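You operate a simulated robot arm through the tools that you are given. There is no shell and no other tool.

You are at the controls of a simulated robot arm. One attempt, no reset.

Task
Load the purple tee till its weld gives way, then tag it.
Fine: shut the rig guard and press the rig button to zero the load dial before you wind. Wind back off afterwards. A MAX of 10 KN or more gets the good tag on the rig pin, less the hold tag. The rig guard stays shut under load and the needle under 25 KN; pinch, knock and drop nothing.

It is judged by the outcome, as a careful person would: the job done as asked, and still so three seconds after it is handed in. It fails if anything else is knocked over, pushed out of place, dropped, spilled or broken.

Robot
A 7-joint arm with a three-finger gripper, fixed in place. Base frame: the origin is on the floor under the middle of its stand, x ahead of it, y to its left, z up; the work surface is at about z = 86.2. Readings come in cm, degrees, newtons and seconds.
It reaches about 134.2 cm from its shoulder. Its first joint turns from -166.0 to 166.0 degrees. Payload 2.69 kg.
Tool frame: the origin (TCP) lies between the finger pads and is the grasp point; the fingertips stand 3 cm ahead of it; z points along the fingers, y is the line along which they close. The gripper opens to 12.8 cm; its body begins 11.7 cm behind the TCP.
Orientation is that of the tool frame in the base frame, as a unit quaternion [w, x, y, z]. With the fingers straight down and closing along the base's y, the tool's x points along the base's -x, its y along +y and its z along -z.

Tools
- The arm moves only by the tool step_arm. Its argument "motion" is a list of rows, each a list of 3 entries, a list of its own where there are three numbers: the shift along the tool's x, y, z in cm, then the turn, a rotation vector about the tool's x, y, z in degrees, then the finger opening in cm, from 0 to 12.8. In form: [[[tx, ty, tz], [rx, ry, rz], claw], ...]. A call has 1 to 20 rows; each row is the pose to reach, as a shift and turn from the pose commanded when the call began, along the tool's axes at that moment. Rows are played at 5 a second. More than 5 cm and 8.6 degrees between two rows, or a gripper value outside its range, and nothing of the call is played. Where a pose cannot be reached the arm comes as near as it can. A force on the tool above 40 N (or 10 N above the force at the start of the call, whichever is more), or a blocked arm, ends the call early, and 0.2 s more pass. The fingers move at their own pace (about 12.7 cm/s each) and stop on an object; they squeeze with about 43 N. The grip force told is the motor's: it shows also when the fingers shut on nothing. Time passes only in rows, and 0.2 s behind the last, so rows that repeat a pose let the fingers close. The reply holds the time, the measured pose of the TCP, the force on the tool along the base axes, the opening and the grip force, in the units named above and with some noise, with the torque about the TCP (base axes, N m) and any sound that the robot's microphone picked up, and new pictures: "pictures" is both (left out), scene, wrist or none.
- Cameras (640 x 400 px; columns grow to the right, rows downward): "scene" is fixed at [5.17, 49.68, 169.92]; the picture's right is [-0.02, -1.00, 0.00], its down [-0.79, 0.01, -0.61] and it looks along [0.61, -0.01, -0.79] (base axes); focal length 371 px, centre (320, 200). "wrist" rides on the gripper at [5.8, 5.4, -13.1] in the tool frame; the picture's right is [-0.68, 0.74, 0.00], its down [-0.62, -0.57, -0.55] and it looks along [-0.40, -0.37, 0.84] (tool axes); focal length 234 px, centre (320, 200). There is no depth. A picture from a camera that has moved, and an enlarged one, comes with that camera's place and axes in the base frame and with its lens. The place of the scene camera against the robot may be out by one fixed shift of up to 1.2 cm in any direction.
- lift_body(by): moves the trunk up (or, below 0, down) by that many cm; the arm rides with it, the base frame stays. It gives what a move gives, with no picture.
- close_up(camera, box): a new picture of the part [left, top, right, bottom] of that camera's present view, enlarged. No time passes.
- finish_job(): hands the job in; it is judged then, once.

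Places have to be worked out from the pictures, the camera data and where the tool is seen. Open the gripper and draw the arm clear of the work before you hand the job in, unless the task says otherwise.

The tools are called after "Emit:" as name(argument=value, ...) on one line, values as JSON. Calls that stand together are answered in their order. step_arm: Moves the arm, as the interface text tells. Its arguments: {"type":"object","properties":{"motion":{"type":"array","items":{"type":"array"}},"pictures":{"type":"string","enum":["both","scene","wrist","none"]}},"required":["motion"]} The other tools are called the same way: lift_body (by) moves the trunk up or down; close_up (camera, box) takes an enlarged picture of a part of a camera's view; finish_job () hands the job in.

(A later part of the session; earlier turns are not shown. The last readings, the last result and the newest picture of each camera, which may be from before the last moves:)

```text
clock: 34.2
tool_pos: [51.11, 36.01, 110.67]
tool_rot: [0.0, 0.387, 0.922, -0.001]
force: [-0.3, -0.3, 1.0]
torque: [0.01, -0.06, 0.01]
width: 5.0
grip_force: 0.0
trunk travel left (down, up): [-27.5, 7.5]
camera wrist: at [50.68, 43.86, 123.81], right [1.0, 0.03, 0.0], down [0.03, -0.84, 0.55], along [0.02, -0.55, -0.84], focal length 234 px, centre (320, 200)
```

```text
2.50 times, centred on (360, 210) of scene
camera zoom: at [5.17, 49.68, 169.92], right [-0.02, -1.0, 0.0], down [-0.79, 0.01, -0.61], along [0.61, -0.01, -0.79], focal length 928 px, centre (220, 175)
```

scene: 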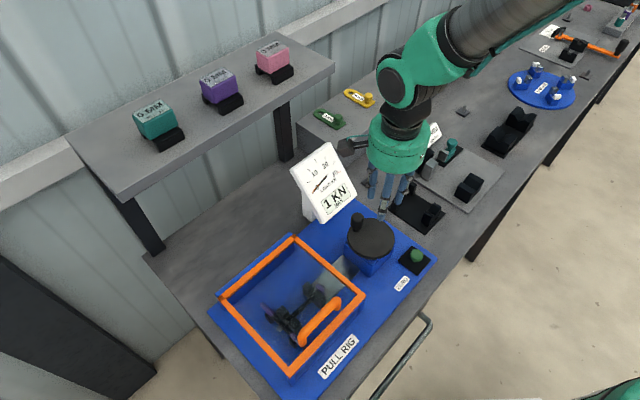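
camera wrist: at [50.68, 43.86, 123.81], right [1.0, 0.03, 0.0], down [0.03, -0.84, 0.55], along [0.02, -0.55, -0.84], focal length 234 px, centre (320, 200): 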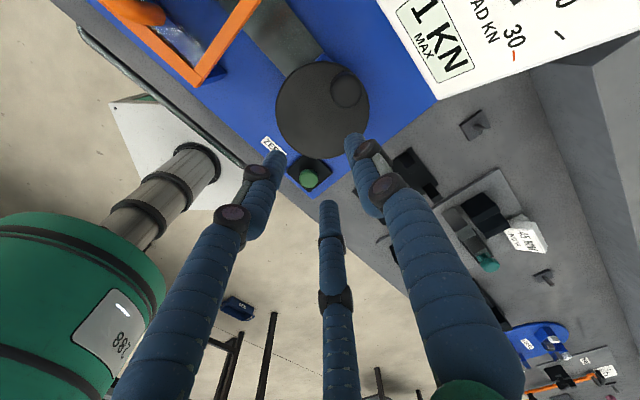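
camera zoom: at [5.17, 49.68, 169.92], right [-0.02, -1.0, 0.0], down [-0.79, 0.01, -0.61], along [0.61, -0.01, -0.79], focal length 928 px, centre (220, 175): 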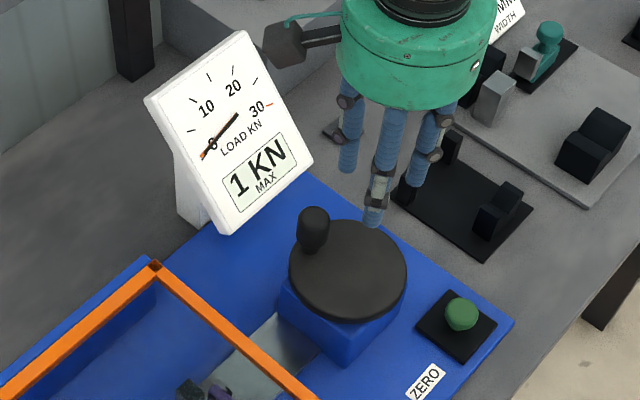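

Now I have clean geometry: disc centre (51.14, 38.05), knob at (53.25, 40.6), radius 3.31 cm, azimuth ≈ 50°. I'll move over the knob and lower to just around its top.

Emit:
step_arm(motion=[[[0.9, 2.4, 2], [0, 0, 0], 5], [[1.78, 4.74, 4], [0, 0, 0], 5], [[1.78, 4.74, 7], [0, 0, 0], 5], [[1.78, 4.74, 8.5], [0, 0, 0], 5], [[1.78, 4.74, 8.5], [0, 0, 0], 5]], pictures="wrist")

Emit:
close_up(camera="wrist", box=[220, 80, 460, 230])

```text
clock: 35.4
tool_pos: [53.24, 40.64, 102.08]
tool_rot: [-0.001, 0.387, 0.922, 0.0]
force: [0.4, 1.2, -0.5]
torque: [-0.04, 0.04, 0.04]
width: 4.99
grip_force: 0.0
trunk travel left (down, up): [-27.5, 7.5]
camera wrist: at [52.91, 48.46, 115.32], right [1.0, 0.03, 0.0], down [0.03, -0.84, 0.55], along [0.02, -0.55, -0.84], focal length 234 px, centre (320, 200)
```

wrist: 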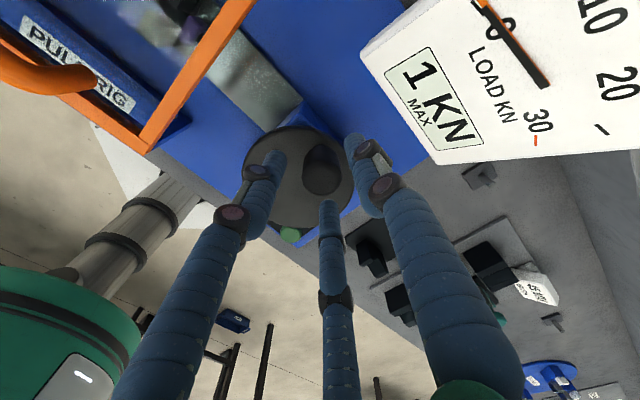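

```text
2.67 times, centred on (340, 155) of wrist
camera zoom: at [52.91, 48.46, 115.32], right [1.0, 0.03, 0.0], down [0.03, -0.84, 0.55], along [0.02, -0.55, -0.84], focal length 624 px, centre (267, 320)
```

zoom: 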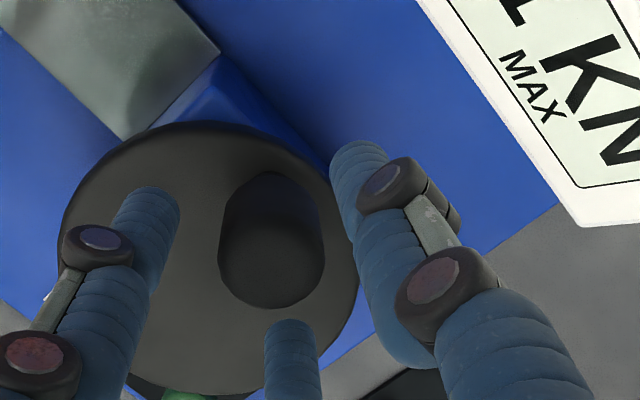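

Well aligned again. I'll lower 1.5 cm and close to 3.0 cm, which is too narrow for the knob to escape between the fingers.

Emit:
step_arm(motion=[[[0, 0.15, 0.5], [0, 0, 0], 5], [[0, 0.15, 1.0], [0, 0, 0], 5], [[0, 0.15, 1.6], [0, 0, 0], 5], [[0, 0.15, 1.6], [0, 0, 0], 4], [[0, 0.15, 1.6], [0, 0, 0], 3.4], [[0, 0.15, 1.6], [0, 0, 0], 3.0], [[0, 0.15, 1.6], [0, 0, 0], 3.0]], pictures="wrist")

Emit:
close_up(camera="wrist", box=[220, 80, 460, 230])

```text
clock: 37.0
tool_pos: [53.27, 40.72, 100.62]
tool_rot: [0.0, 0.386, 0.922, 0.001]
force: [-0.7, -1.8, -0.5]
torque: [-0.07, -0.01, -0.01]
width: 3.16
grip_force: 1.3
trunk travel left (down, up): [-27.5, 7.5]
camera wrist: at [52.95, 48.54, 113.72], right [1.0, 0.03, 0.0], down [0.03, -0.84, 0.55], along [0.02, -0.55, -0.84], focal length 234 px, centre (320, 200)
```

wrist: 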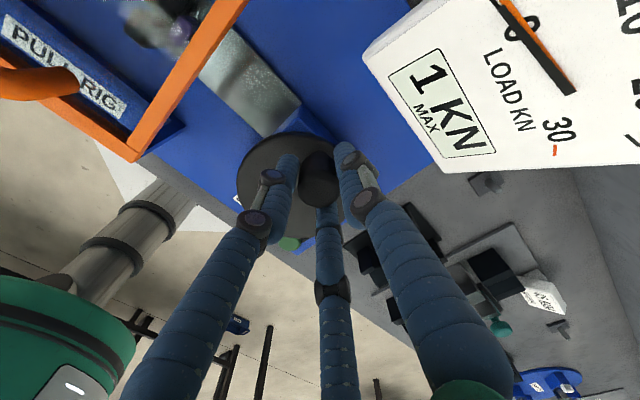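

```text
2.67 times, centred on (340, 155) of wrist
camera zoom: at [52.95, 48.54, 113.72], right [1.0, 0.03, 0.0], down [0.03, -0.84, 0.55], along [0.02, -0.55, -0.84], focal length 624 px, centre (267, 320)
```

zoom: 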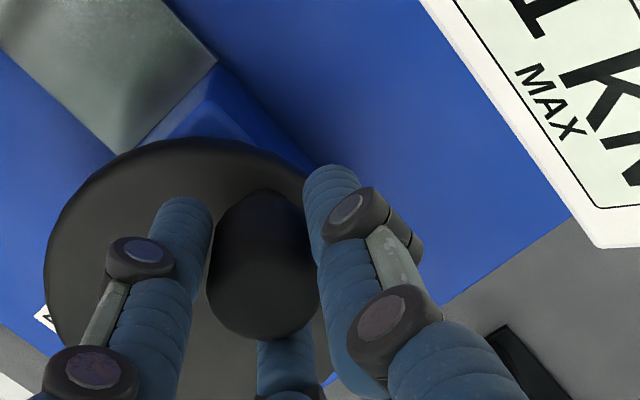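

The fingers lightly touch the knob all round (width 3.16). I'll wind 60° clockwise on the corrected circle and read the dial.

Emit:
step_arm(motion=[[[-0.575, 0.016, 0], [0, 0, 0], 3.0], [[-1.144, -0.069, 0], [0, 0, 0], 3.0], [[-1.689, -0.251, 0], [0, 0, 0], 3.0], [[-2.195, -0.525, 0], [0, 0, 0], 3.0], [[-2.645, -0.883, 0], [0, 0, 0], 3.0], [[-3.027, -1.313, 0], [0, 0, 0], 3.0]])

Emit:
close_up(camera="wrist", box=[220, 80, 460, 230])

Emit:
close_up(camera="scene", box=[280, 130, 440, 290])

```text
clock: 38.4
tool_pos: [54.76, 37.78, 100.66]
tool_rot: [0.0, 0.387, 0.922, 0.002]
force: [18.5, 7.8, 7.0]
torque: [0.53, -0.62, -0.19]
width: 4.31
grip_force: 10.1
trunk travel left (down, up): [-27.5, 7.5]
camera wrist: at [54.38, 45.57, 113.82], right [1.0, 0.03, 0.0], down [0.03, -0.84, 0.55], along [0.02, -0.55, -0.84], focal length 234 px, centre (320, 200)
```

scene: 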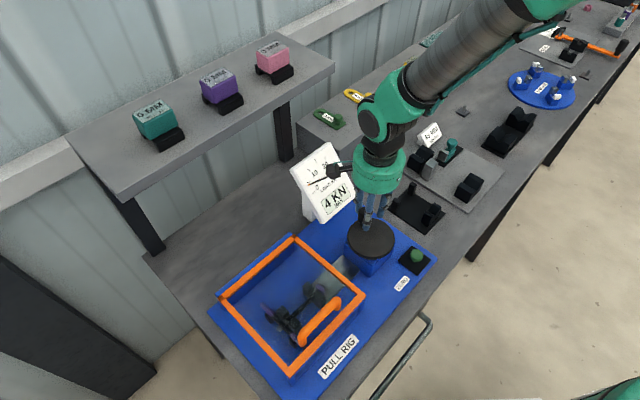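
wrist: 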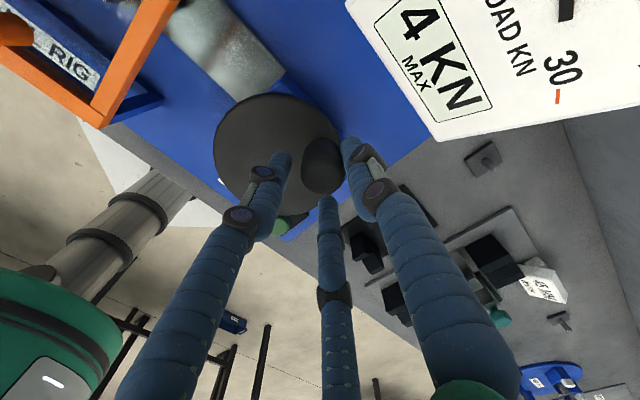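

```text
2.67 times, centred on (340, 155) of wrist
camera zoom: at [54.38, 45.57, 113.82], right [1.0, 0.03, 0.0], down [0.03, -0.84, 0.55], along [0.02, -0.55, -0.84], focal length 624 px, centre (267, 320)
```

zoom: 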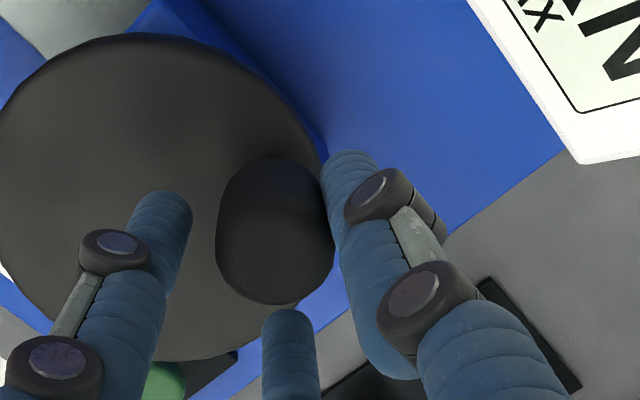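

```text
2.50 times, centred on (360, 210) of scene
camera zoom: at [5.17, 49.68, 169.92], right [-0.02, -1.0, 0.0], down [-0.79, 0.01, -0.61], along [0.61, -0.01, -0.79], focal length 928 px, centre (220, 175)
```

zoom: 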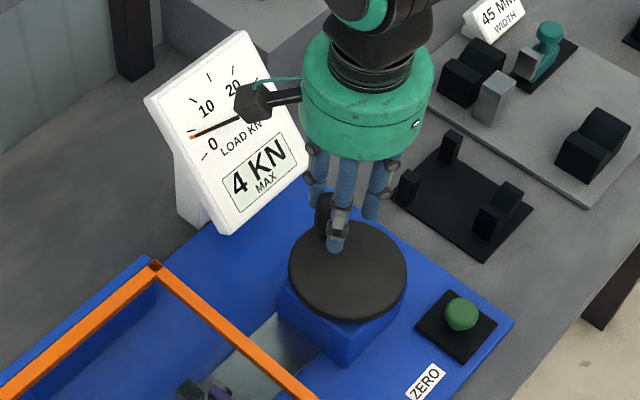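

The load reads 4 KN, but the knob is prying the fingers open (width 4.31, mostly radial force), so this cage won't take more load. The better tool is a closed fist pushing the knob tangentially, so I'll open, lift off and check that the load holds.

Emit:
step_arm(motion=[[[0.2, 0.3, 0], [0, 0, 0], 5], [[0.4, 0.6, 0], [0, 0, 0], 6], [[0.5, 0.7, 0], [0, 0, 0], 6], [[0.5, 0.7, -3], [0, 0, 0], 6], [[0.5, 0.7, -6], [0, 0, 0], 6], [[0, -1, -10], [0, 0, 0], 6]])

Emit:
close_up(camera="wrist", box=[220, 40, 460, 190])

Emit:
close_up(camera="scene", box=[280, 130, 440, 290])

```text
clock: 39.8
tool_pos: [53.79, 37.0, 110.6]
tool_rot: [0.0, 0.387, 0.922, -0.001]
force: [0.6, 0.9, 0.3]
torque: [-0.03, 0.01, 0.03]
width: 6.01
grip_force: 0.2
trunk travel left (down, up): [-27.5, 7.5]
camera wrist: at [53.38, 44.79, 123.74], right [1.0, 0.03, 0.0], down [0.03, -0.84, 0.55], along [0.02, -0.55, -0.84], focal length 234 px, centre (320, 200)
```

scene: 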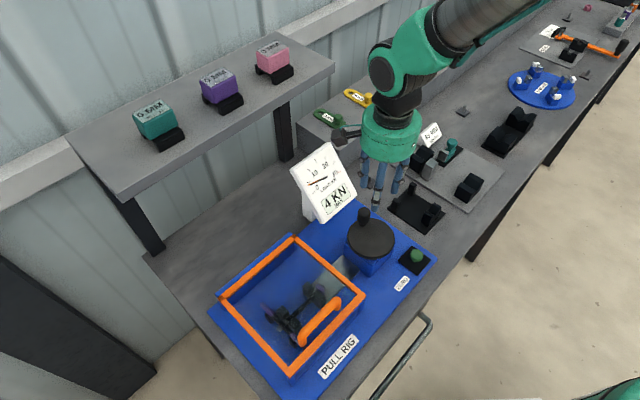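
wrist: 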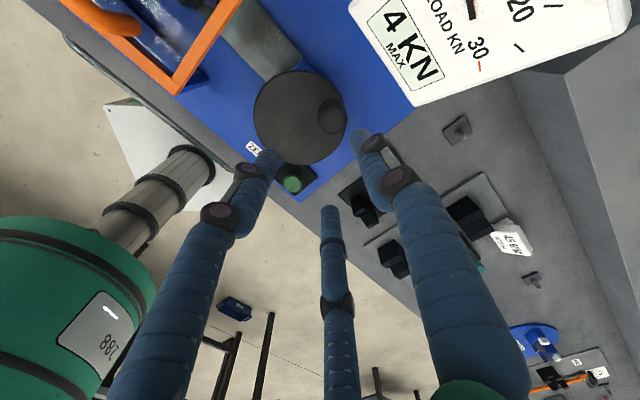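

```text
2.67 times, centred on (340, 115) of wrist
camera zoom: at [53.38, 44.79, 123.74], right [1.0, 0.03, 0.0], down [0.03, -0.84, 0.55], along [0.02, -0.55, -0.84], focal length 624 px, centre (267, 427)
```

zoom: 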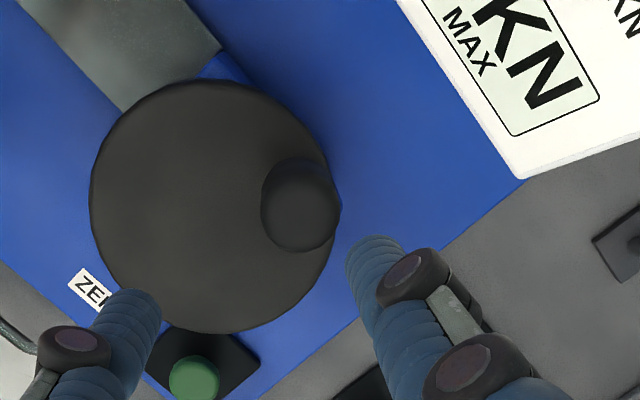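

```text
2.50 times, centred on (360, 210) of scene
camera zoom: at [5.17, 49.68, 169.92], right [-0.02, -1.0, 0.0], down [-0.79, 0.01, -0.61], along [0.61, -0.01, -0.79], focal length 928 px, centre (220, 175)
```

zoom: 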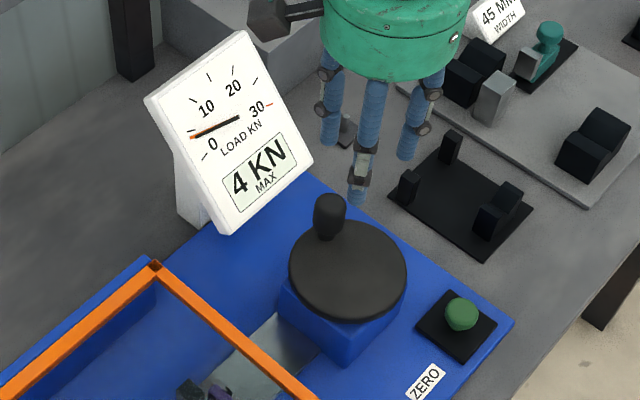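

The load holds at 4 KN on its own. The knob is at azimuth ≈ 13° on the disc. I'll turn the tool back about 58° so the notch between the two fingers faces along the push direction, close the fist and position it behind the knob.

Emit:
step_arm(motion=[[[0.5, 0.5, 0], [0, 0, -8], 4], [[1.0, 1.0, 0], [0, 0, -16], 2], [[1.5, 1.5, 0], [0, 0, -24], 0], [[2, 2, 0], [0, 0, -32], 0], [[2.5, 2.5, 0], [0, 0, -40], 0], [[3, 3, 0], [0, 0, -48], 0], [[3.5, 3.5, 0], [0, 0, -54], 0], [[3.7, 3.8, 0], [0, 0, -58.5], 0], [[3.7, 3.8, 3], [0, 0, -58.5], 0]])

Emit:
close_up(camera="wrist", box=[220, 40, 460, 190])

Emit:
close_up(camera="scene", box=[280, 130, 440, 290])

```text
clock: 41.8
tool_pos: [53.9, 42.25, 107.58]
tool_rot: [0.0, -0.114, 0.994, 0.0]
force: [0.0, 0.7, -0.8]
torque: [-0.03, -0.03, -0.02]
width: 0.22
grip_force: 32.0
trunk travel left (down, up): [-27.5, 7.5]
camera wrist: at [46.89, 46.05, 120.7], right [0.49, 0.87, 0.0], down [0.73, -0.41, 0.55], along [0.48, -0.27, -0.84], focal length 234 px, centre (320, 200)
```

scene: 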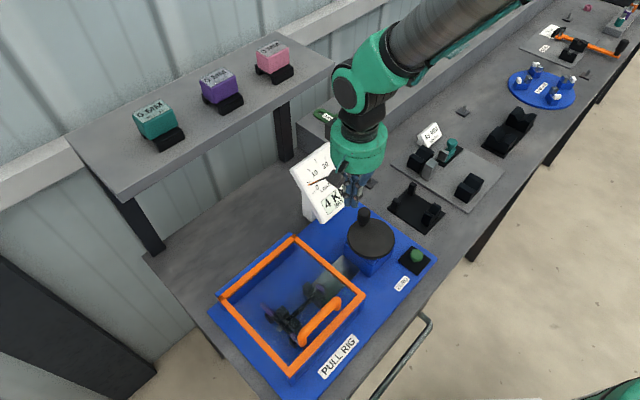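
wrist: 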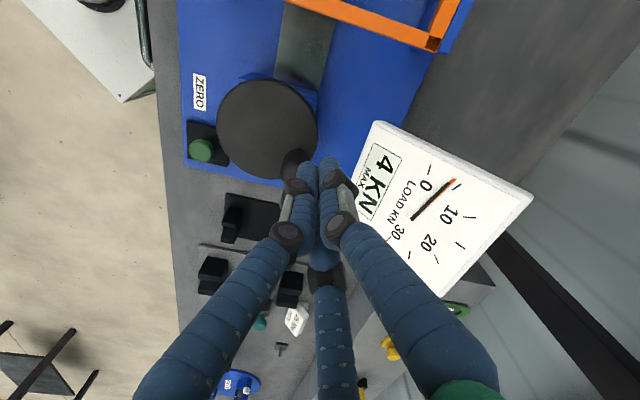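

```text
2.67 times, centred on (340, 115) of wrist
camera zoom: at [46.89, 46.05, 120.7], right [0.49, 0.87, 0.0], down [0.73, -0.41, 0.55], along [0.48, -0.27, -0.84], focal length 624 px, centre (267, 427)
```

zoom: 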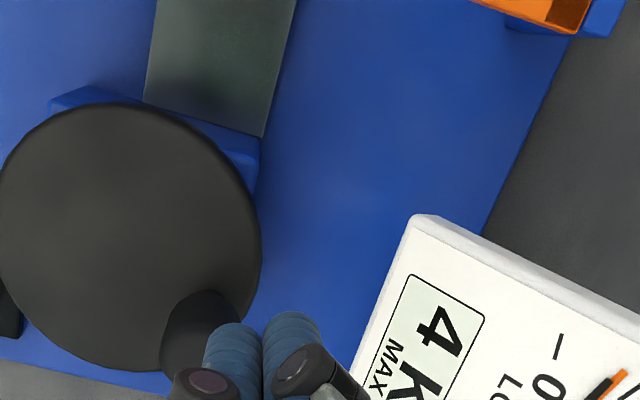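

```text
2.50 times, centred on (360, 210) of scene
camera zoom: at [5.17, 49.68, 169.92], right [-0.02, -1.0, 0.0], down [-0.79, 0.01, -0.61], along [0.61, -0.01, -0.79], focal length 928 px, centre (220, 175)
```

zoom: 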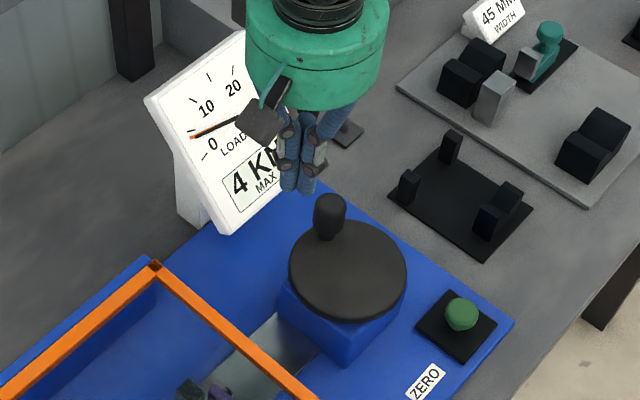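

The wrist camera now shows the whole dial (needle at 4). I'll lower beside the knob on its trailing side with about 1 cm clearance.

Emit:
step_arm(motion=[[[0, 0.5, 2], [0, 0, 0], 0], [[0, 0.5, 4], [0, 0, 0], 0], [[0, 0.5, 6], [0, 0, 0], 0], [[0, 0.5, 7], [0, 0, 0], 0], [[0, 0.5, 7], [0, 0, 0], 0]])

Emit:
close_up(camera="wrist", box=[180, 40, 500, 240])

Emit:
close_up(camera="scene", box=[310, 160, 430, 260])

```text
clock: 43.0
tool_pos: [53.74, 42.86, 100.45]
tool_rot: [0.0, -0.113, 0.994, 0.0]
force: [0.8, 0.5, -0.3]
torque: [-0.01, 0.01, -0.01]
width: 0.2
grip_force: 30.7
trunk travel left (down, up): [-27.5, 7.5]
camera wrist: at [46.83, 46.6, 113.64], right [0.49, 0.87, 0.0], down [0.73, -0.41, 0.55], along [0.48, -0.27, -0.84], focal length 234 px, centre (320, 200)
```

scene: 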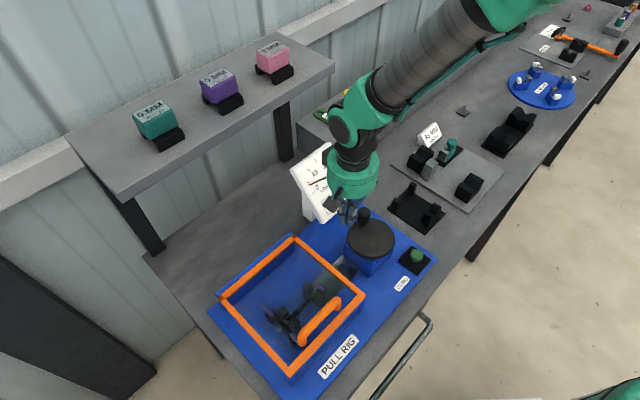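
wrist: 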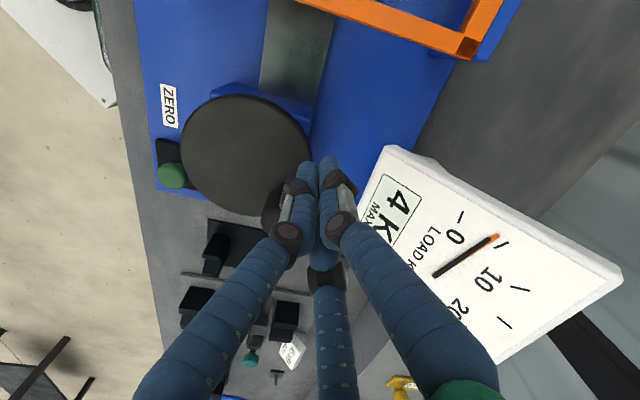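

```text
2.00 times, centred on (340, 140) of wrist
camera zoom: at [46.83, 46.6, 113.64], right [0.49, 0.87, 0.0], down [0.73, -0.41, 0.55], along [0.48, -0.27, -0.84], focal length 468 px, centre (280, 320)
```

zoom: 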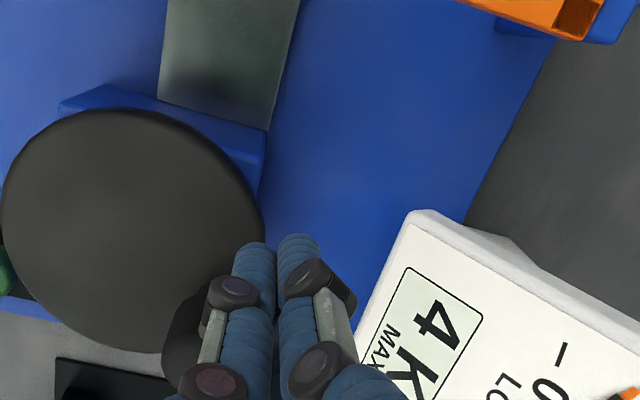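

```text
4.00 times, centred on (370, 210) of scene
camera zoom: at [5.17, 49.68, 169.92], right [-0.02, -1.0, 0.0], down [-0.79, 0.01, -0.61], along [0.61, -0.01, -0.79], focal length 1484 px, centre (120, 160)
```

zoom: 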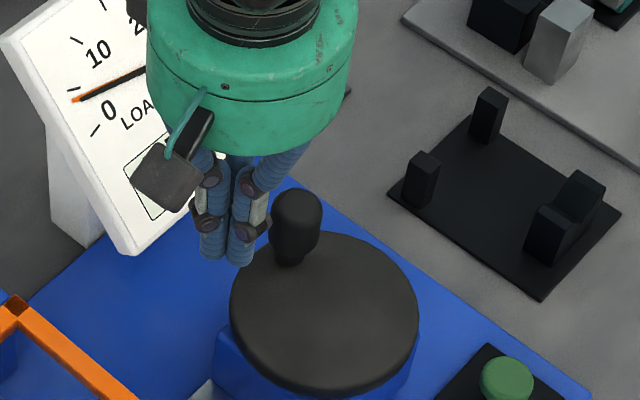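

The fist sits just behind the knob. I'll push to contact and rotate rigidly about the disc centre by up to 24° clockwise, in small steps.

Emit:
step_arm(motion=[[[0, -0.6, 0], [0, 0, 0], 0], [[0, -1.2, 0], [0, 0, 0], 0], [[-0.191, -1.455, 0], [0, 0, 4], 0], [[-0.364, -1.722, 0], [0, 0, 8], 0], [[-0.517, -2.001, 0], [0, 0, 12], 0], [[-0.651, -2.289, 0], [0, 0, 16], 0], [[-0.764, -2.586, 0], [0, 0, 20], 0], [[-0.856, -2.891, 0], [0, 0, 24], 0]])

Emit:
close_up(camera="wrist", box=[180, 40, 500, 240])

Emit:
close_up(camera="scene", box=[290, 130, 430, 260])

```text
clock: 44.8
tool_pos: [55.25, 40.11, 100.53]
tool_rot: [0.001, 0.097, 0.995, -0.001]
force: [0.4, -0.5, -0.2]
torque: [-0.04, 0.03, 0.0]
width: 0.21
grip_force: 31.7
trunk travel left (down, up): [-27.5, 7.5]
camera wrist: at [50.5, 46.37, 113.7], right [0.81, 0.59, 0.0], down [0.5, -0.67, 0.55], along [0.32, -0.44, -0.84], focal length 234 px, centre (320, 200)
```

scene: 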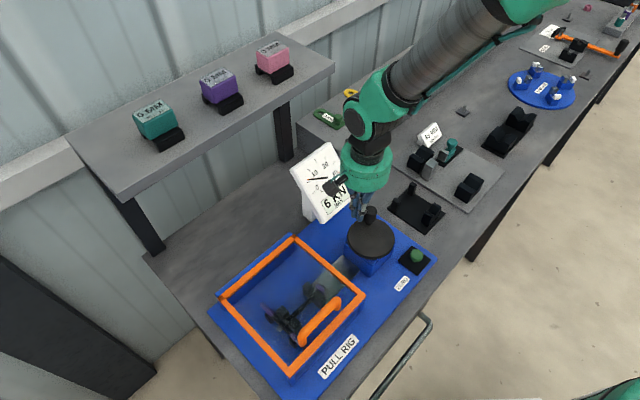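
wrist: 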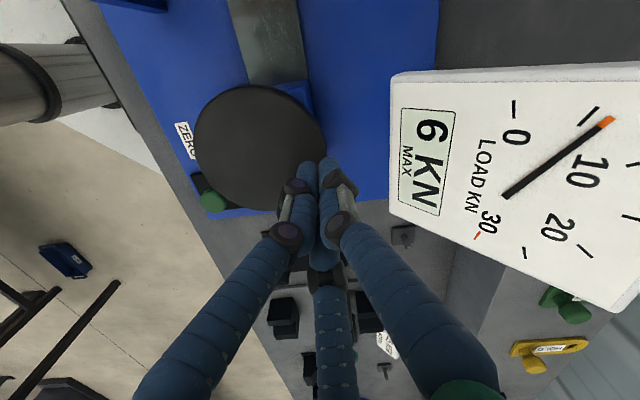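

```text
2.00 times, centred on (340, 140) of wrist
camera zoom: at [50.5, 46.37, 113.7], right [0.81, 0.59, 0.0], down [0.5, -0.67, 0.55], along [0.32, -0.44, -0.84], focal length 468 px, centre (280, 320)
```

zoom: 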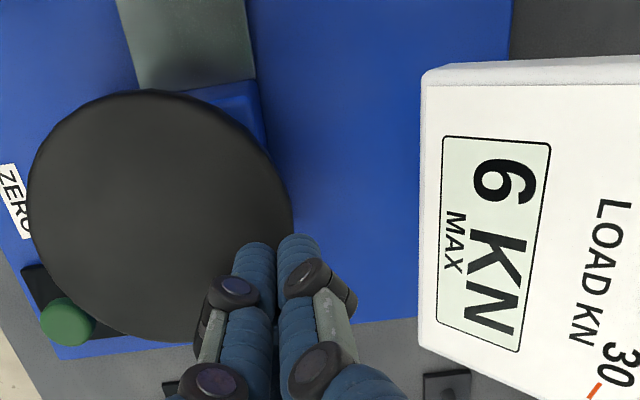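

```text
3.08 times, centred on (360, 195) of scene
camera zoom: at [5.17, 49.68, 169.92], right [-0.02, -1.0, 0.0], down [-0.79, 0.01, -0.61], along [0.61, -0.01, -0.79], focal length 1142 px, centre (197, 215)
```

zoom: 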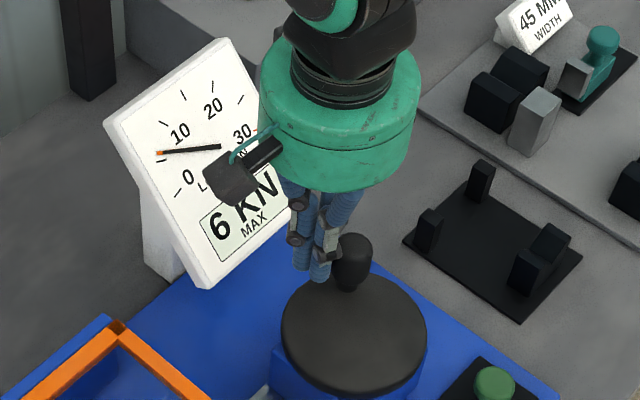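

That works very well: 6 KN with almost no side force. I'll continue another 24° the same way.

Emit:
step_arm(motion=[[[-0.183, -0.257, 0], [0, 0, 4], 0], [[-0.348, -0.525, 0], [0, 0, 8], 0], [[-0.494, -0.804, 0], [0, 0, 12], 0], [[-0.619, -1.093, 0], [0, 0, 16], 0], [[-0.725, -1.39, 0], [0, 0, 20], 0], [[-0.808, -1.694, 0], [0, 0, 24], 0]])

Emit:
close_up(camera="scene", box=[290, 130, 430, 260])

```text
clock: 46.2
tool_pos: [55.76, 38.24, 100.51]
tool_rot: [0.0, 0.302, 0.953, 0.0]
force: [1.2, 1.0, 0.6]
torque: [-0.07, 0.07, -0.01]
width: 0.23
grip_force: 31.2
trunk travel left (down, up): [-27.5, 7.5]
camera wrist: at [53.99, 45.9, 113.66], right [0.98, 0.21, 0.0], down [0.18, -0.82, 0.55], along [0.12, -0.54, -0.84], focal length 234 px, centre (320, 200)
```

scene: 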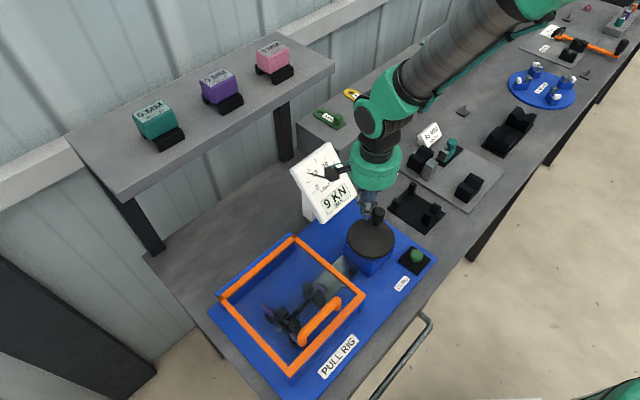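
wrist: 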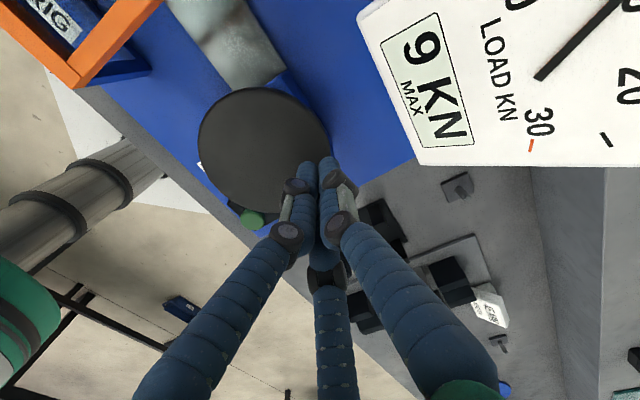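

```text
3.08 times, centred on (360, 195) of scene
camera zoom: at [5.17, 49.68, 169.92], right [-0.02, -1.0, 0.0], down [-0.79, 0.01, -0.61], along [0.61, -0.01, -0.79], focal length 1142 px, centre (197, 215)
```

zoom: 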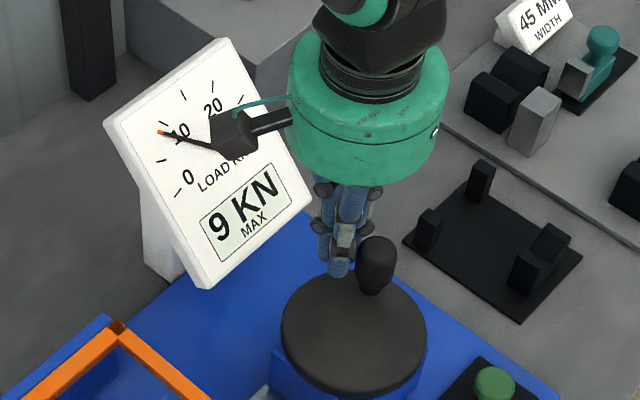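

9 KN, at about 8° per KN. I'll go another 24°, which should take it to about 12 KN if the weld holds.

Emit:
step_arm(motion=[[[-0.183, -0.257, 0], [0, 0, 4], 0], [[-0.35, -0.525, 0], [0, 0, 8], 0], [[-0.496, -0.806, 0], [0, 0, 12], 0], [[-0.621, -1.097, 0], [0, 0, 16], 0], [[-0.73, -1.395, 0], [0, 0, 20], 0], [[-0.812, -1.702, 0], [0, 0, 24], 0]])

Emit:
close_up(camera="scene", box=[290, 130, 430, 260])

```text
clock: 47.6
tool_pos: [55.39, 36.39, 100.54]
tool_rot: [0.0, 0.493, 0.87, 0.0]
force: [0.7, -0.5, 0.0]
torque: [0.01, 0.0, 0.05]
width: 0.22
grip_force: 31.2
trunk travel left (down, up): [-27.5, 7.5]
camera wrist: at [56.94, 44.08, 113.68], right [0.98, -0.2, 0.0], down [-0.17, -0.82, 0.55], along [-0.11, -0.54, -0.84], focal length 234 px, centre (320, 200)
```

scene: 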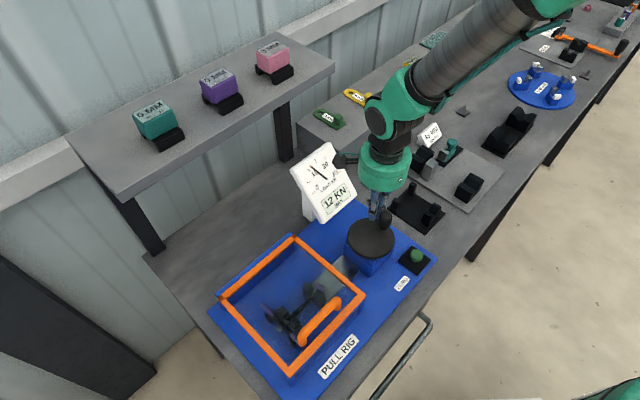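
wrist: 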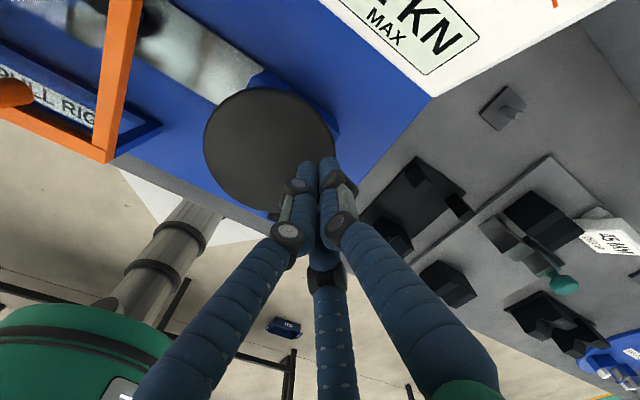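

```text
3.08 times, centred on (360, 195) of scene
camera zoom: at [5.17, 49.68, 169.92], right [-0.02, -1.0, 0.0], down [-0.79, 0.01, -0.61], along [0.61, -0.01, -0.79], focal length 1142 px, centre (197, 215)
```

zoom: 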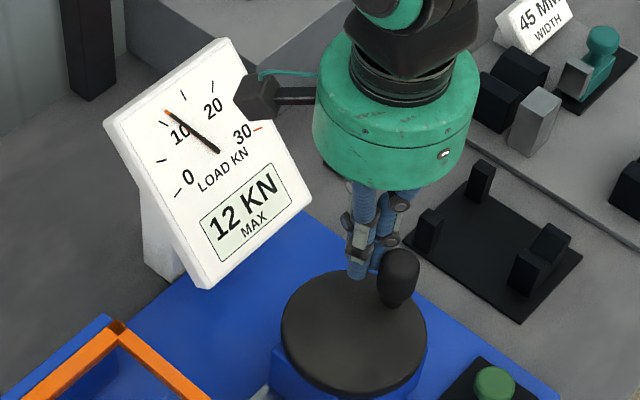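

12 KN and holding, with the needle steady. Another 24° clockwise.

Emit:
step_arm(motion=[[[-0.183, -0.257, 0], [0, 0, 4], 0], [[-0.348, -0.525, 0], [0, 0, 8], 0], [[-0.494, -0.806, 0], [0, 0, 12], 0], [[-0.619, -1.097, 0], [0, 0, 16], 0], [[-0.725, -1.395, 0], [0, 0, 20], 0], [[-0.808, -1.702, 0], [0, 0, 24], 0]])

Emit:
close_up(camera="scene", box=[290, 130, 430, 260])

```text
clock: 49.0
tool_pos: [54.32, 34.75, 100.49]
tool_rot: [0.0, 0.664, 0.748, 0.0]
force: [0.5, 0.3, 1.0]
torque: [0.0, 0.02, 0.02]
width: 0.22
grip_force: 31.5
trunk travel left (down, up): [-27.5, 7.5]
camera wrist: at [58.9, 41.21, 113.68], right [0.81, -0.58, 0.0], down [-0.49, -0.68, 0.55], along [-0.32, -0.45, -0.84], focal length 234 px, centre (320, 200)
```

scene: 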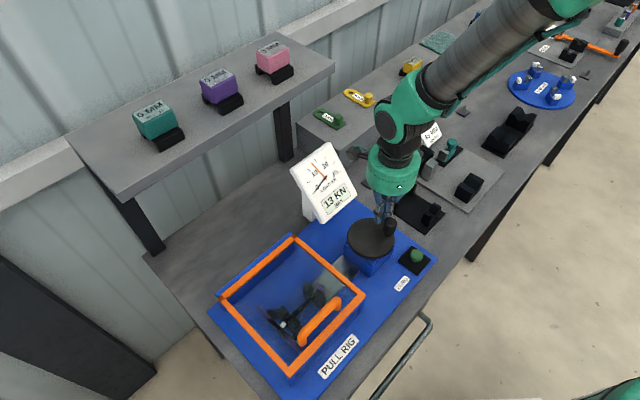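
wrist: 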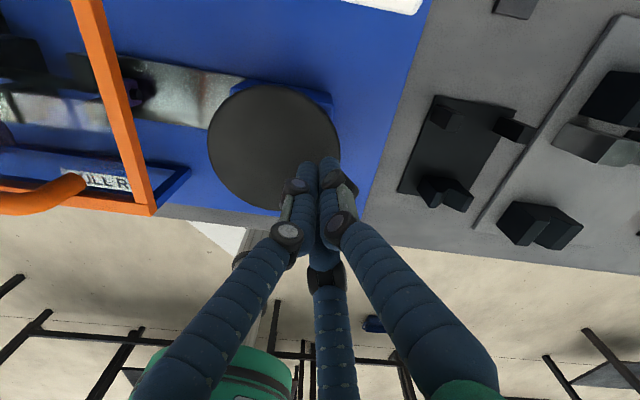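

```text
3.08 times, centred on (360, 195) of scene
camera zoom: at [5.17, 49.68, 169.92], right [-0.02, -1.0, 0.0], down [-0.79, 0.01, -0.61], along [0.61, -0.01, -0.79], focal length 1142 px, centre (197, 215)
```

zoom: 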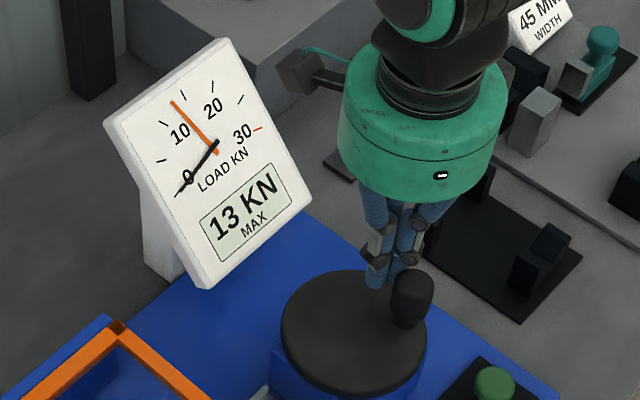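

The weld gave way: MAX 13 KN and the needle dropped back to 0. I'll check the tee up close and lift off the knob.

Emit:
step_arm(motion=[[[0, 0.5, 0], [0, 0, 0], 0], [[0, 1, -2], [0, 0, 0], 0], [[0, 1, -5], [0, 0, -4], 0], [[0, 1, -8], [0, 0, -10], 0], [[0, 1, -9], [0, 0, -18], 0], [[0, 1, -10], [0, 0, -26], 0], [[0, 1, -10], [0, 0, -34], 0], [[0, 1, -10], [0, 0, -38], 0]])

Emit:
close_up(camera="scene", box=[250, 250, 370, 350])

Emit:
close_up(camera="wrist", box=[180, 0, 500, 200])

Emit:
close_up(camera="scene", box=[280, 130, 440, 290])

```text
clock: 50.8
tool_pos: [55.49, 35.06, 110.53]
tool_rot: [0.0, 0.382, 0.924, 0.001]
force: [0.5, 0.6, -0.3]
torque: [0.03, 0.0, -0.01]
width: 0.2
grip_force: 31.3
trunk travel left (down, up): [-27.5, 7.5]
camera wrist: at [54.97, 42.83, 123.68], right [1.0, 0.04, 0.0], down [0.04, -0.84, 0.55], along [0.02, -0.55, -0.84], focal length 234 px, centre (320, 200)
```

scene: 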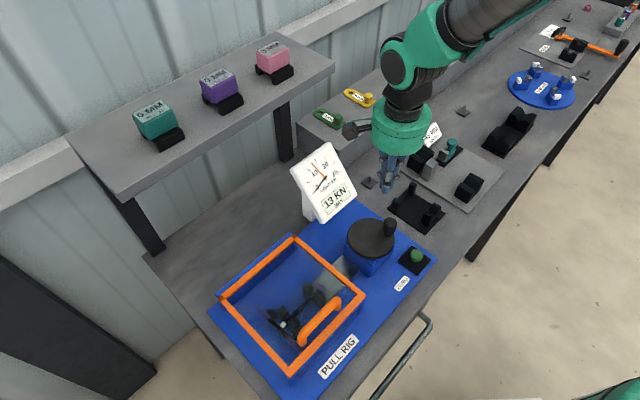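
wrist: 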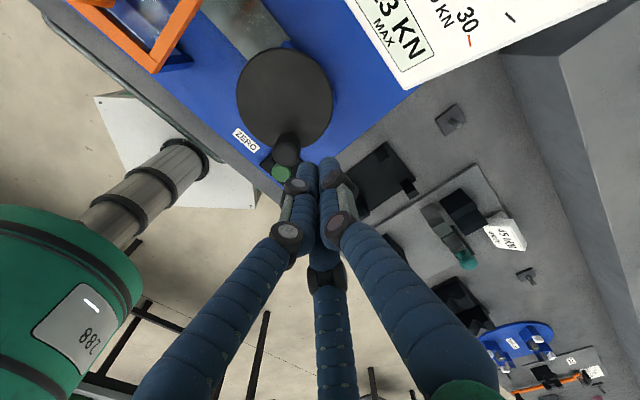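

```text
4.00 times, centred on (310, 300) of scene
camera zoom: at [5.17, 49.68, 169.92], right [-0.02, -1.0, 0.0], down [-0.79, 0.01, -0.61], along [0.61, -0.01, -0.79], focal length 1484 px, centre (360, -200)
```

zoom: 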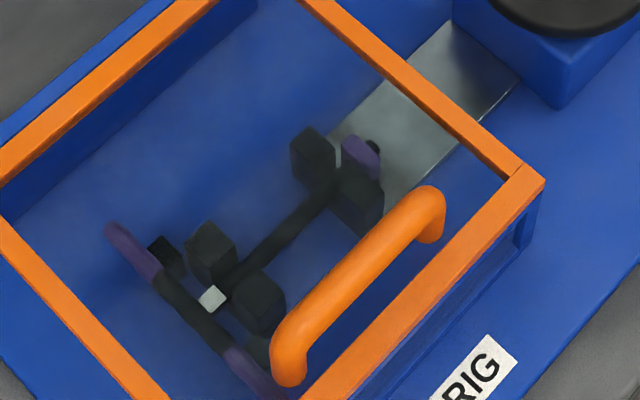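

```text
2.00 times, centred on (340, 100) of wrist
camera zoom: at [54.97, 42.83, 123.68], right [1.0, 0.04, 0.0], down [0.04, -0.84, 0.55], along [0.02, -0.55, -0.84], focal length 468 px, centre (280, 400)
```

zoom: 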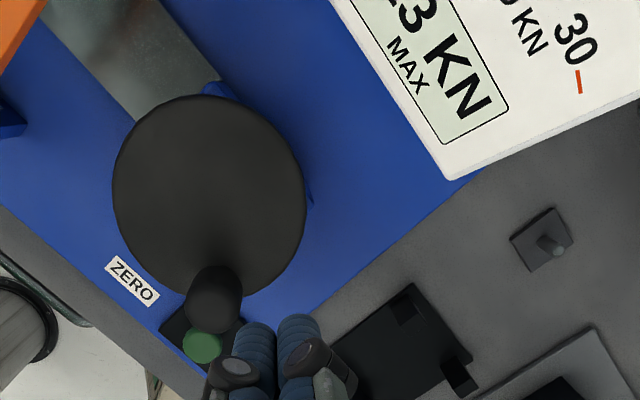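

```text
2.50 times, centred on (360, 210) of scene
camera zoom: at [5.17, 49.68, 169.92], right [-0.02, -1.0, 0.0], down [-0.79, 0.01, -0.61], along [0.61, -0.01, -0.79], focal length 928 px, centre (220, 175)
```

zoom: 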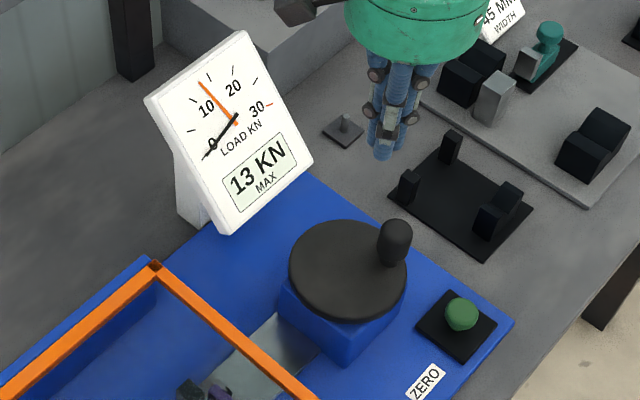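

The tee's weld is broken (crossbar detached), so it earns the GOOD tag. From all views the crank centre is about (51.1, 37.55), r ≈ 3.9 cm, and the knob has gone from azimuth ≈ 102° to ≈ -77°. I'll place the fist on the other side of the knob to wind back.

Emit:
step_arm(motion=[[[1.2, -2.2, 0], [0, 0, 0], 0], [[2.4, -4.4, 0], [0, 0, 0], 0], [[3.57, -6.64, 0], [0, 0, 0], 0], [[3.57, -6.64, 3.5], [0, 0, 0], 0], [[3.57, -6.64, 7], [0, 0, 0], 0], [[3.57, -6.64, 7], [0, 0, 0], 0]])

Emit:
close_up(camera="wrist", box=[220, 60, 460, 210])

Emit:
close_up(camera="scene", box=[310, 180, 450, 290])

```text
clock: 52.2
tool_pos: [48.08, 32.77, 103.51]
tool_rot: [0.0, 0.383, 0.924, -0.001]
force: [0.1, 0.1, 0.5]
torque: [-0.02, 0.01, 0.02]
width: 0.21
grip_force: 31.6
trunk travel left (down, up): [-27.5, 7.5]
camera wrist: at [47.77, 40.62, 116.66], right [1.0, 0.04, 0.0], down [0.04, -0.84, 0.55], along [0.02, -0.55, -0.84], focal length 234 px, centre (320, 200)
```

scene: 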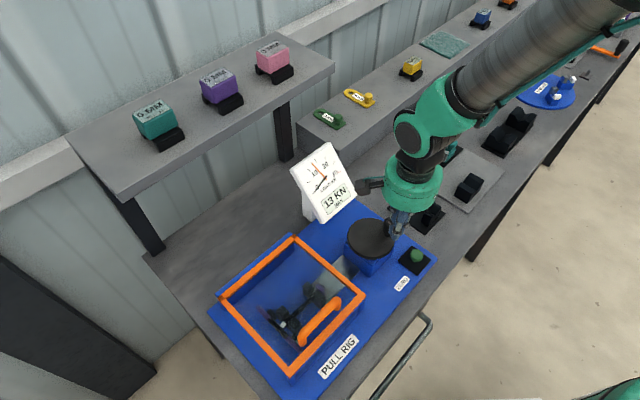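
wrist: 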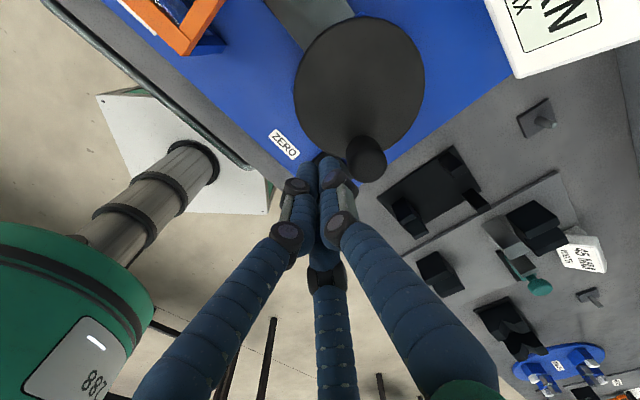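

```text
2.67 times, centred on (340, 135) of wrist
camera zoom: at [47.77, 40.62, 116.66], right [1.0, 0.04, 0.0], down [0.04, -0.84, 0.55], along [0.02, -0.55, -0.84], focal length 624 px, centre (267, 373)
```

zoom: 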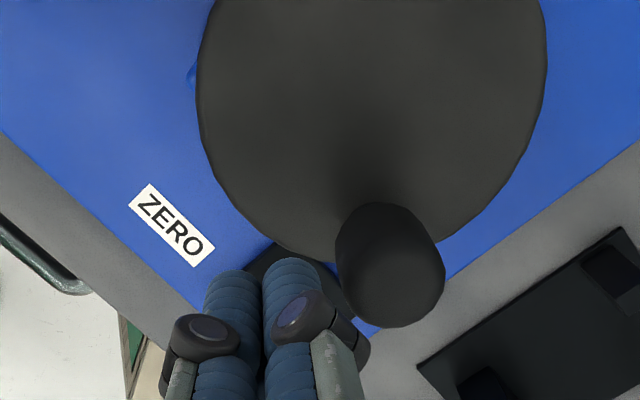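

```text
3.64 times, centred on (380, 235) of scene
camera zoom: at [5.17, 49.68, 169.92], right [-0.02, -1.0, 0.0], down [-0.79, 0.01, -0.61], along [0.61, -0.01, -0.79], focal length 1349 px, centre (102, 73)
```

zoom: 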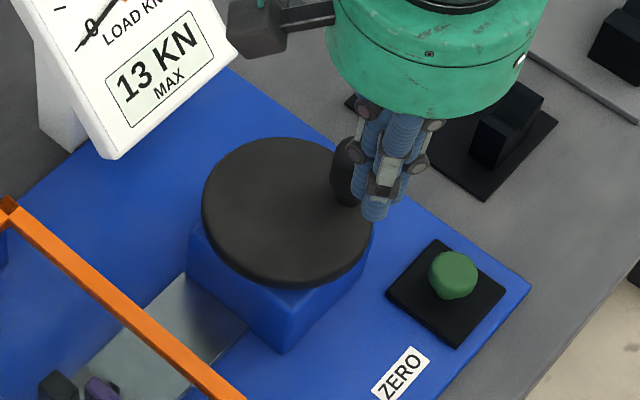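

The fist is on the far side of the knob with about 0.4 cm clearance. I'll back off slightly, go down 3 cm to working height, then push counter-clockwise.

Emit:
step_arm(motion=[[[0.25, -0.45, 0], [0, 0, 0], 0], [[0.25, -0.45, 1.5], [0, 0, 0], 0], [[0.25, -0.45, 3], [0, 0, 0], 0], [[0.25, -0.45, 3], [0, 0, 0], 0]])

Emit:
close_up(camera="wrist", box=[220, 60, 460, 210])

Emit:
close_up(camera="scene", box=[310, 180, 450, 290])

```text
clock: 53.2
tool_pos: [47.73, 32.61, 100.53]
tool_rot: [0.0, 0.383, 0.924, 0.0]
force: [0.6, 1.0, 0.4]
torque: [-0.03, 0.0, -0.01]
width: 0.23
grip_force: 31.7
trunk travel left (down, up): [-27.5, 7.5]
camera wrist: at [47.27, 40.52, 113.67], right [1.0, 0.04, 0.0], down [0.04, -0.84, 0.55], along [0.02, -0.55, -0.84], focal length 234 px, centre (320, 200)
```

scene: 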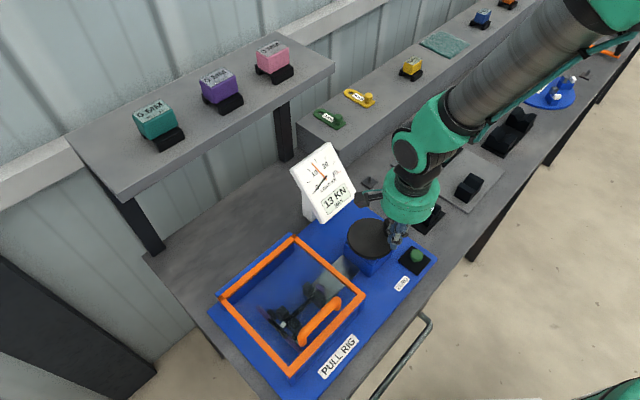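
wrist: 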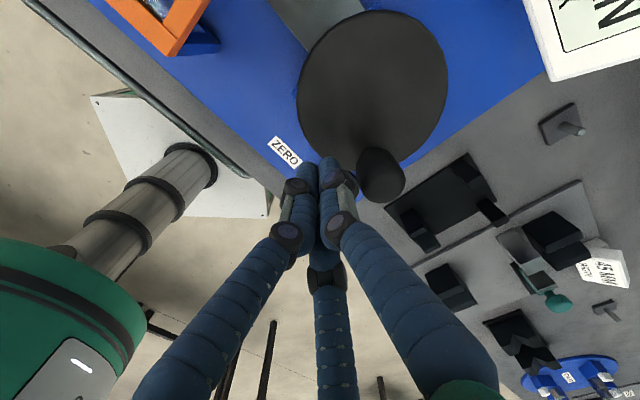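

```text
2.67 times, centred on (340, 135) of wrist
camera zoom: at [47.27, 40.52, 113.67], right [1.0, 0.04, 0.0], down [0.04, -0.84, 0.55], along [0.02, -0.55, -0.84], focal length 624 px, centre (267, 373)
```

zoom: 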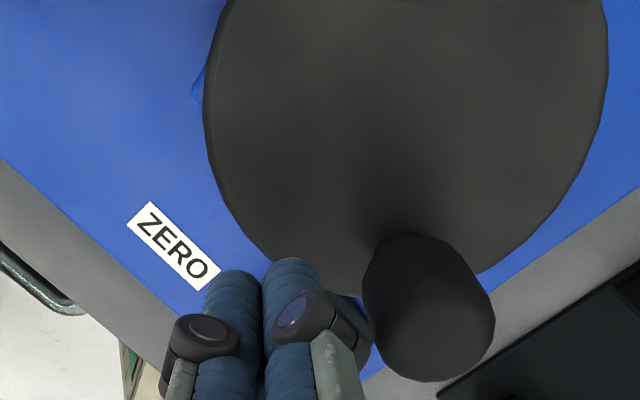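

```text
3.64 times, centred on (380, 235) of scene
camera zoom: at [5.17, 49.68, 169.92], right [-0.02, -1.0, 0.0], down [-0.79, 0.01, -0.61], along [0.61, -0.01, -0.79], focal length 1349 px, centre (102, 73)
```

zoom: 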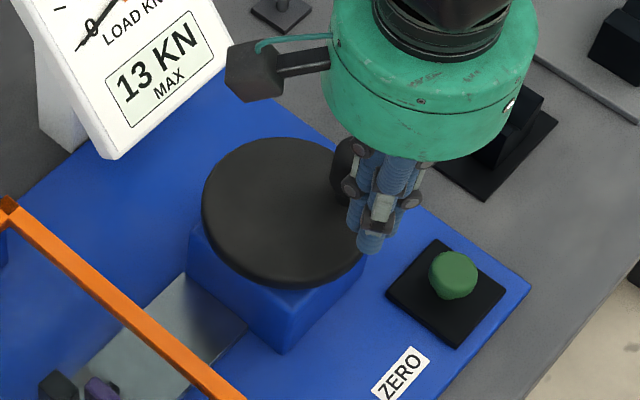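

Clear and at height. I'll push the knob counter-clockwise along an 80° arc around the crank centre.

Emit:
step_arm(motion=[[[-0.25, 0.7, 0], [0, 0, 0], 0], [[-0.51, 1.34, 0], [0, 0, 0], 0], [[-1.274, 1.695, 0], [0, 0, 0], 0], [[-1.954, 2.175, 0], [0, 0, 0], 0], [[-2.548, 2.768, 0], [0, 0, 0], 0], [[-3.03, 3.446, 0], [0, 0, 0], 0], [[-3.384, 4.209, 0], [0, 0, 0], 0], [[-3.598, 5.014, 0], [0, 0, 0], 0], [[-3.669, 5.848, 0], [0, 0, 0], 0], [[-3.6, 6.683, 0], [0, 0, 0], 0]])

Emit:
close_up(camera="wrist", box=[220, 60, 460, 210])

Emit:
close_up(camera="scene", box=[300, 150, 440, 280])

```text
clock: 55.4
tool_pos: [54.96, 34.93, 100.58]
tool_rot: [0.0, 0.382, 0.924, 0.0]
force: [-0.2, 0.3, -1.0]
torque: [0.0, 0.0, 0.01]
width: 0.2
grip_force: 31.2
trunk travel left (down, up): [-27.5, 7.5]
camera wrist: at [54.54, 42.7, 113.73], right [1.0, 0.04, 0.0], down [0.04, -0.84, 0.55], along [0.02, -0.55, -0.84], focal length 234 px, centre (320, 200)
```

scene: 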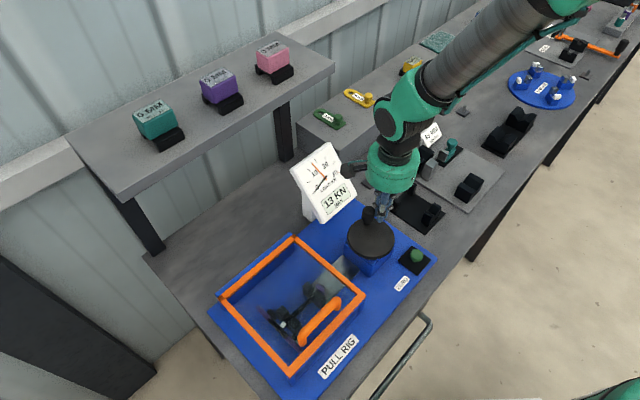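
wrist: 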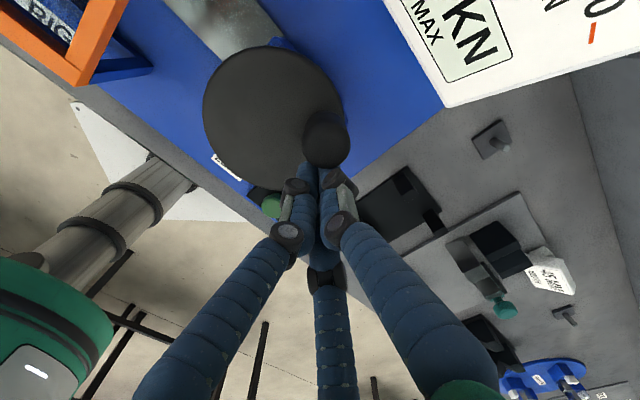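

```text
2.67 times, centred on (340, 135) of wrist
camera zoom: at [54.54, 42.7, 113.73], right [1.0, 0.04, 0.0], down [0.04, -0.84, 0.55], along [0.02, -0.55, -0.84], focal length 624 px, centre (267, 373)
```

zoom: 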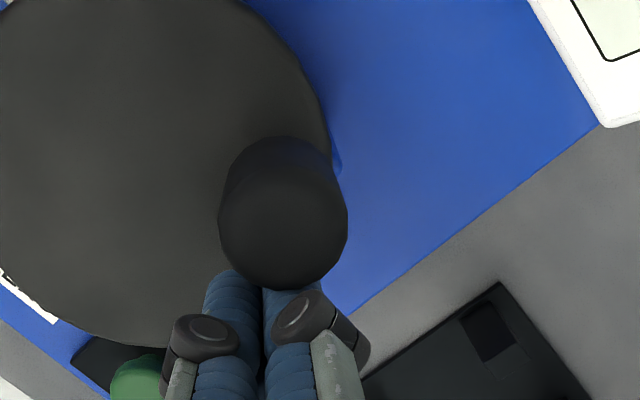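

```text
3.08 times, centred on (370, 215) of scene
camera zoom: at [5.17, 49.68, 169.92], right [-0.02, -1.0, 0.0], down [-0.79, 0.01, -0.61], along [0.61, -0.01, -0.79], focal length 1142 px, centre (166, 154)
```

zoom: 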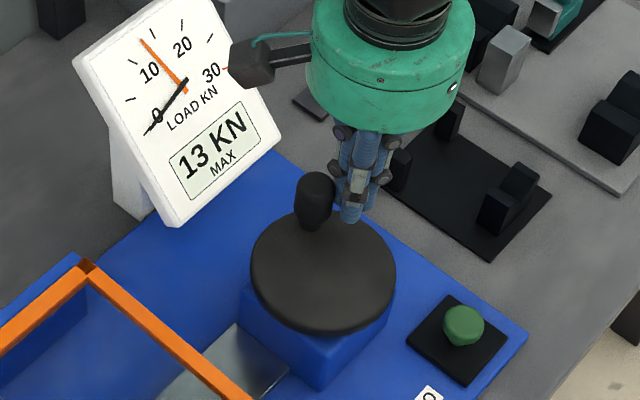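

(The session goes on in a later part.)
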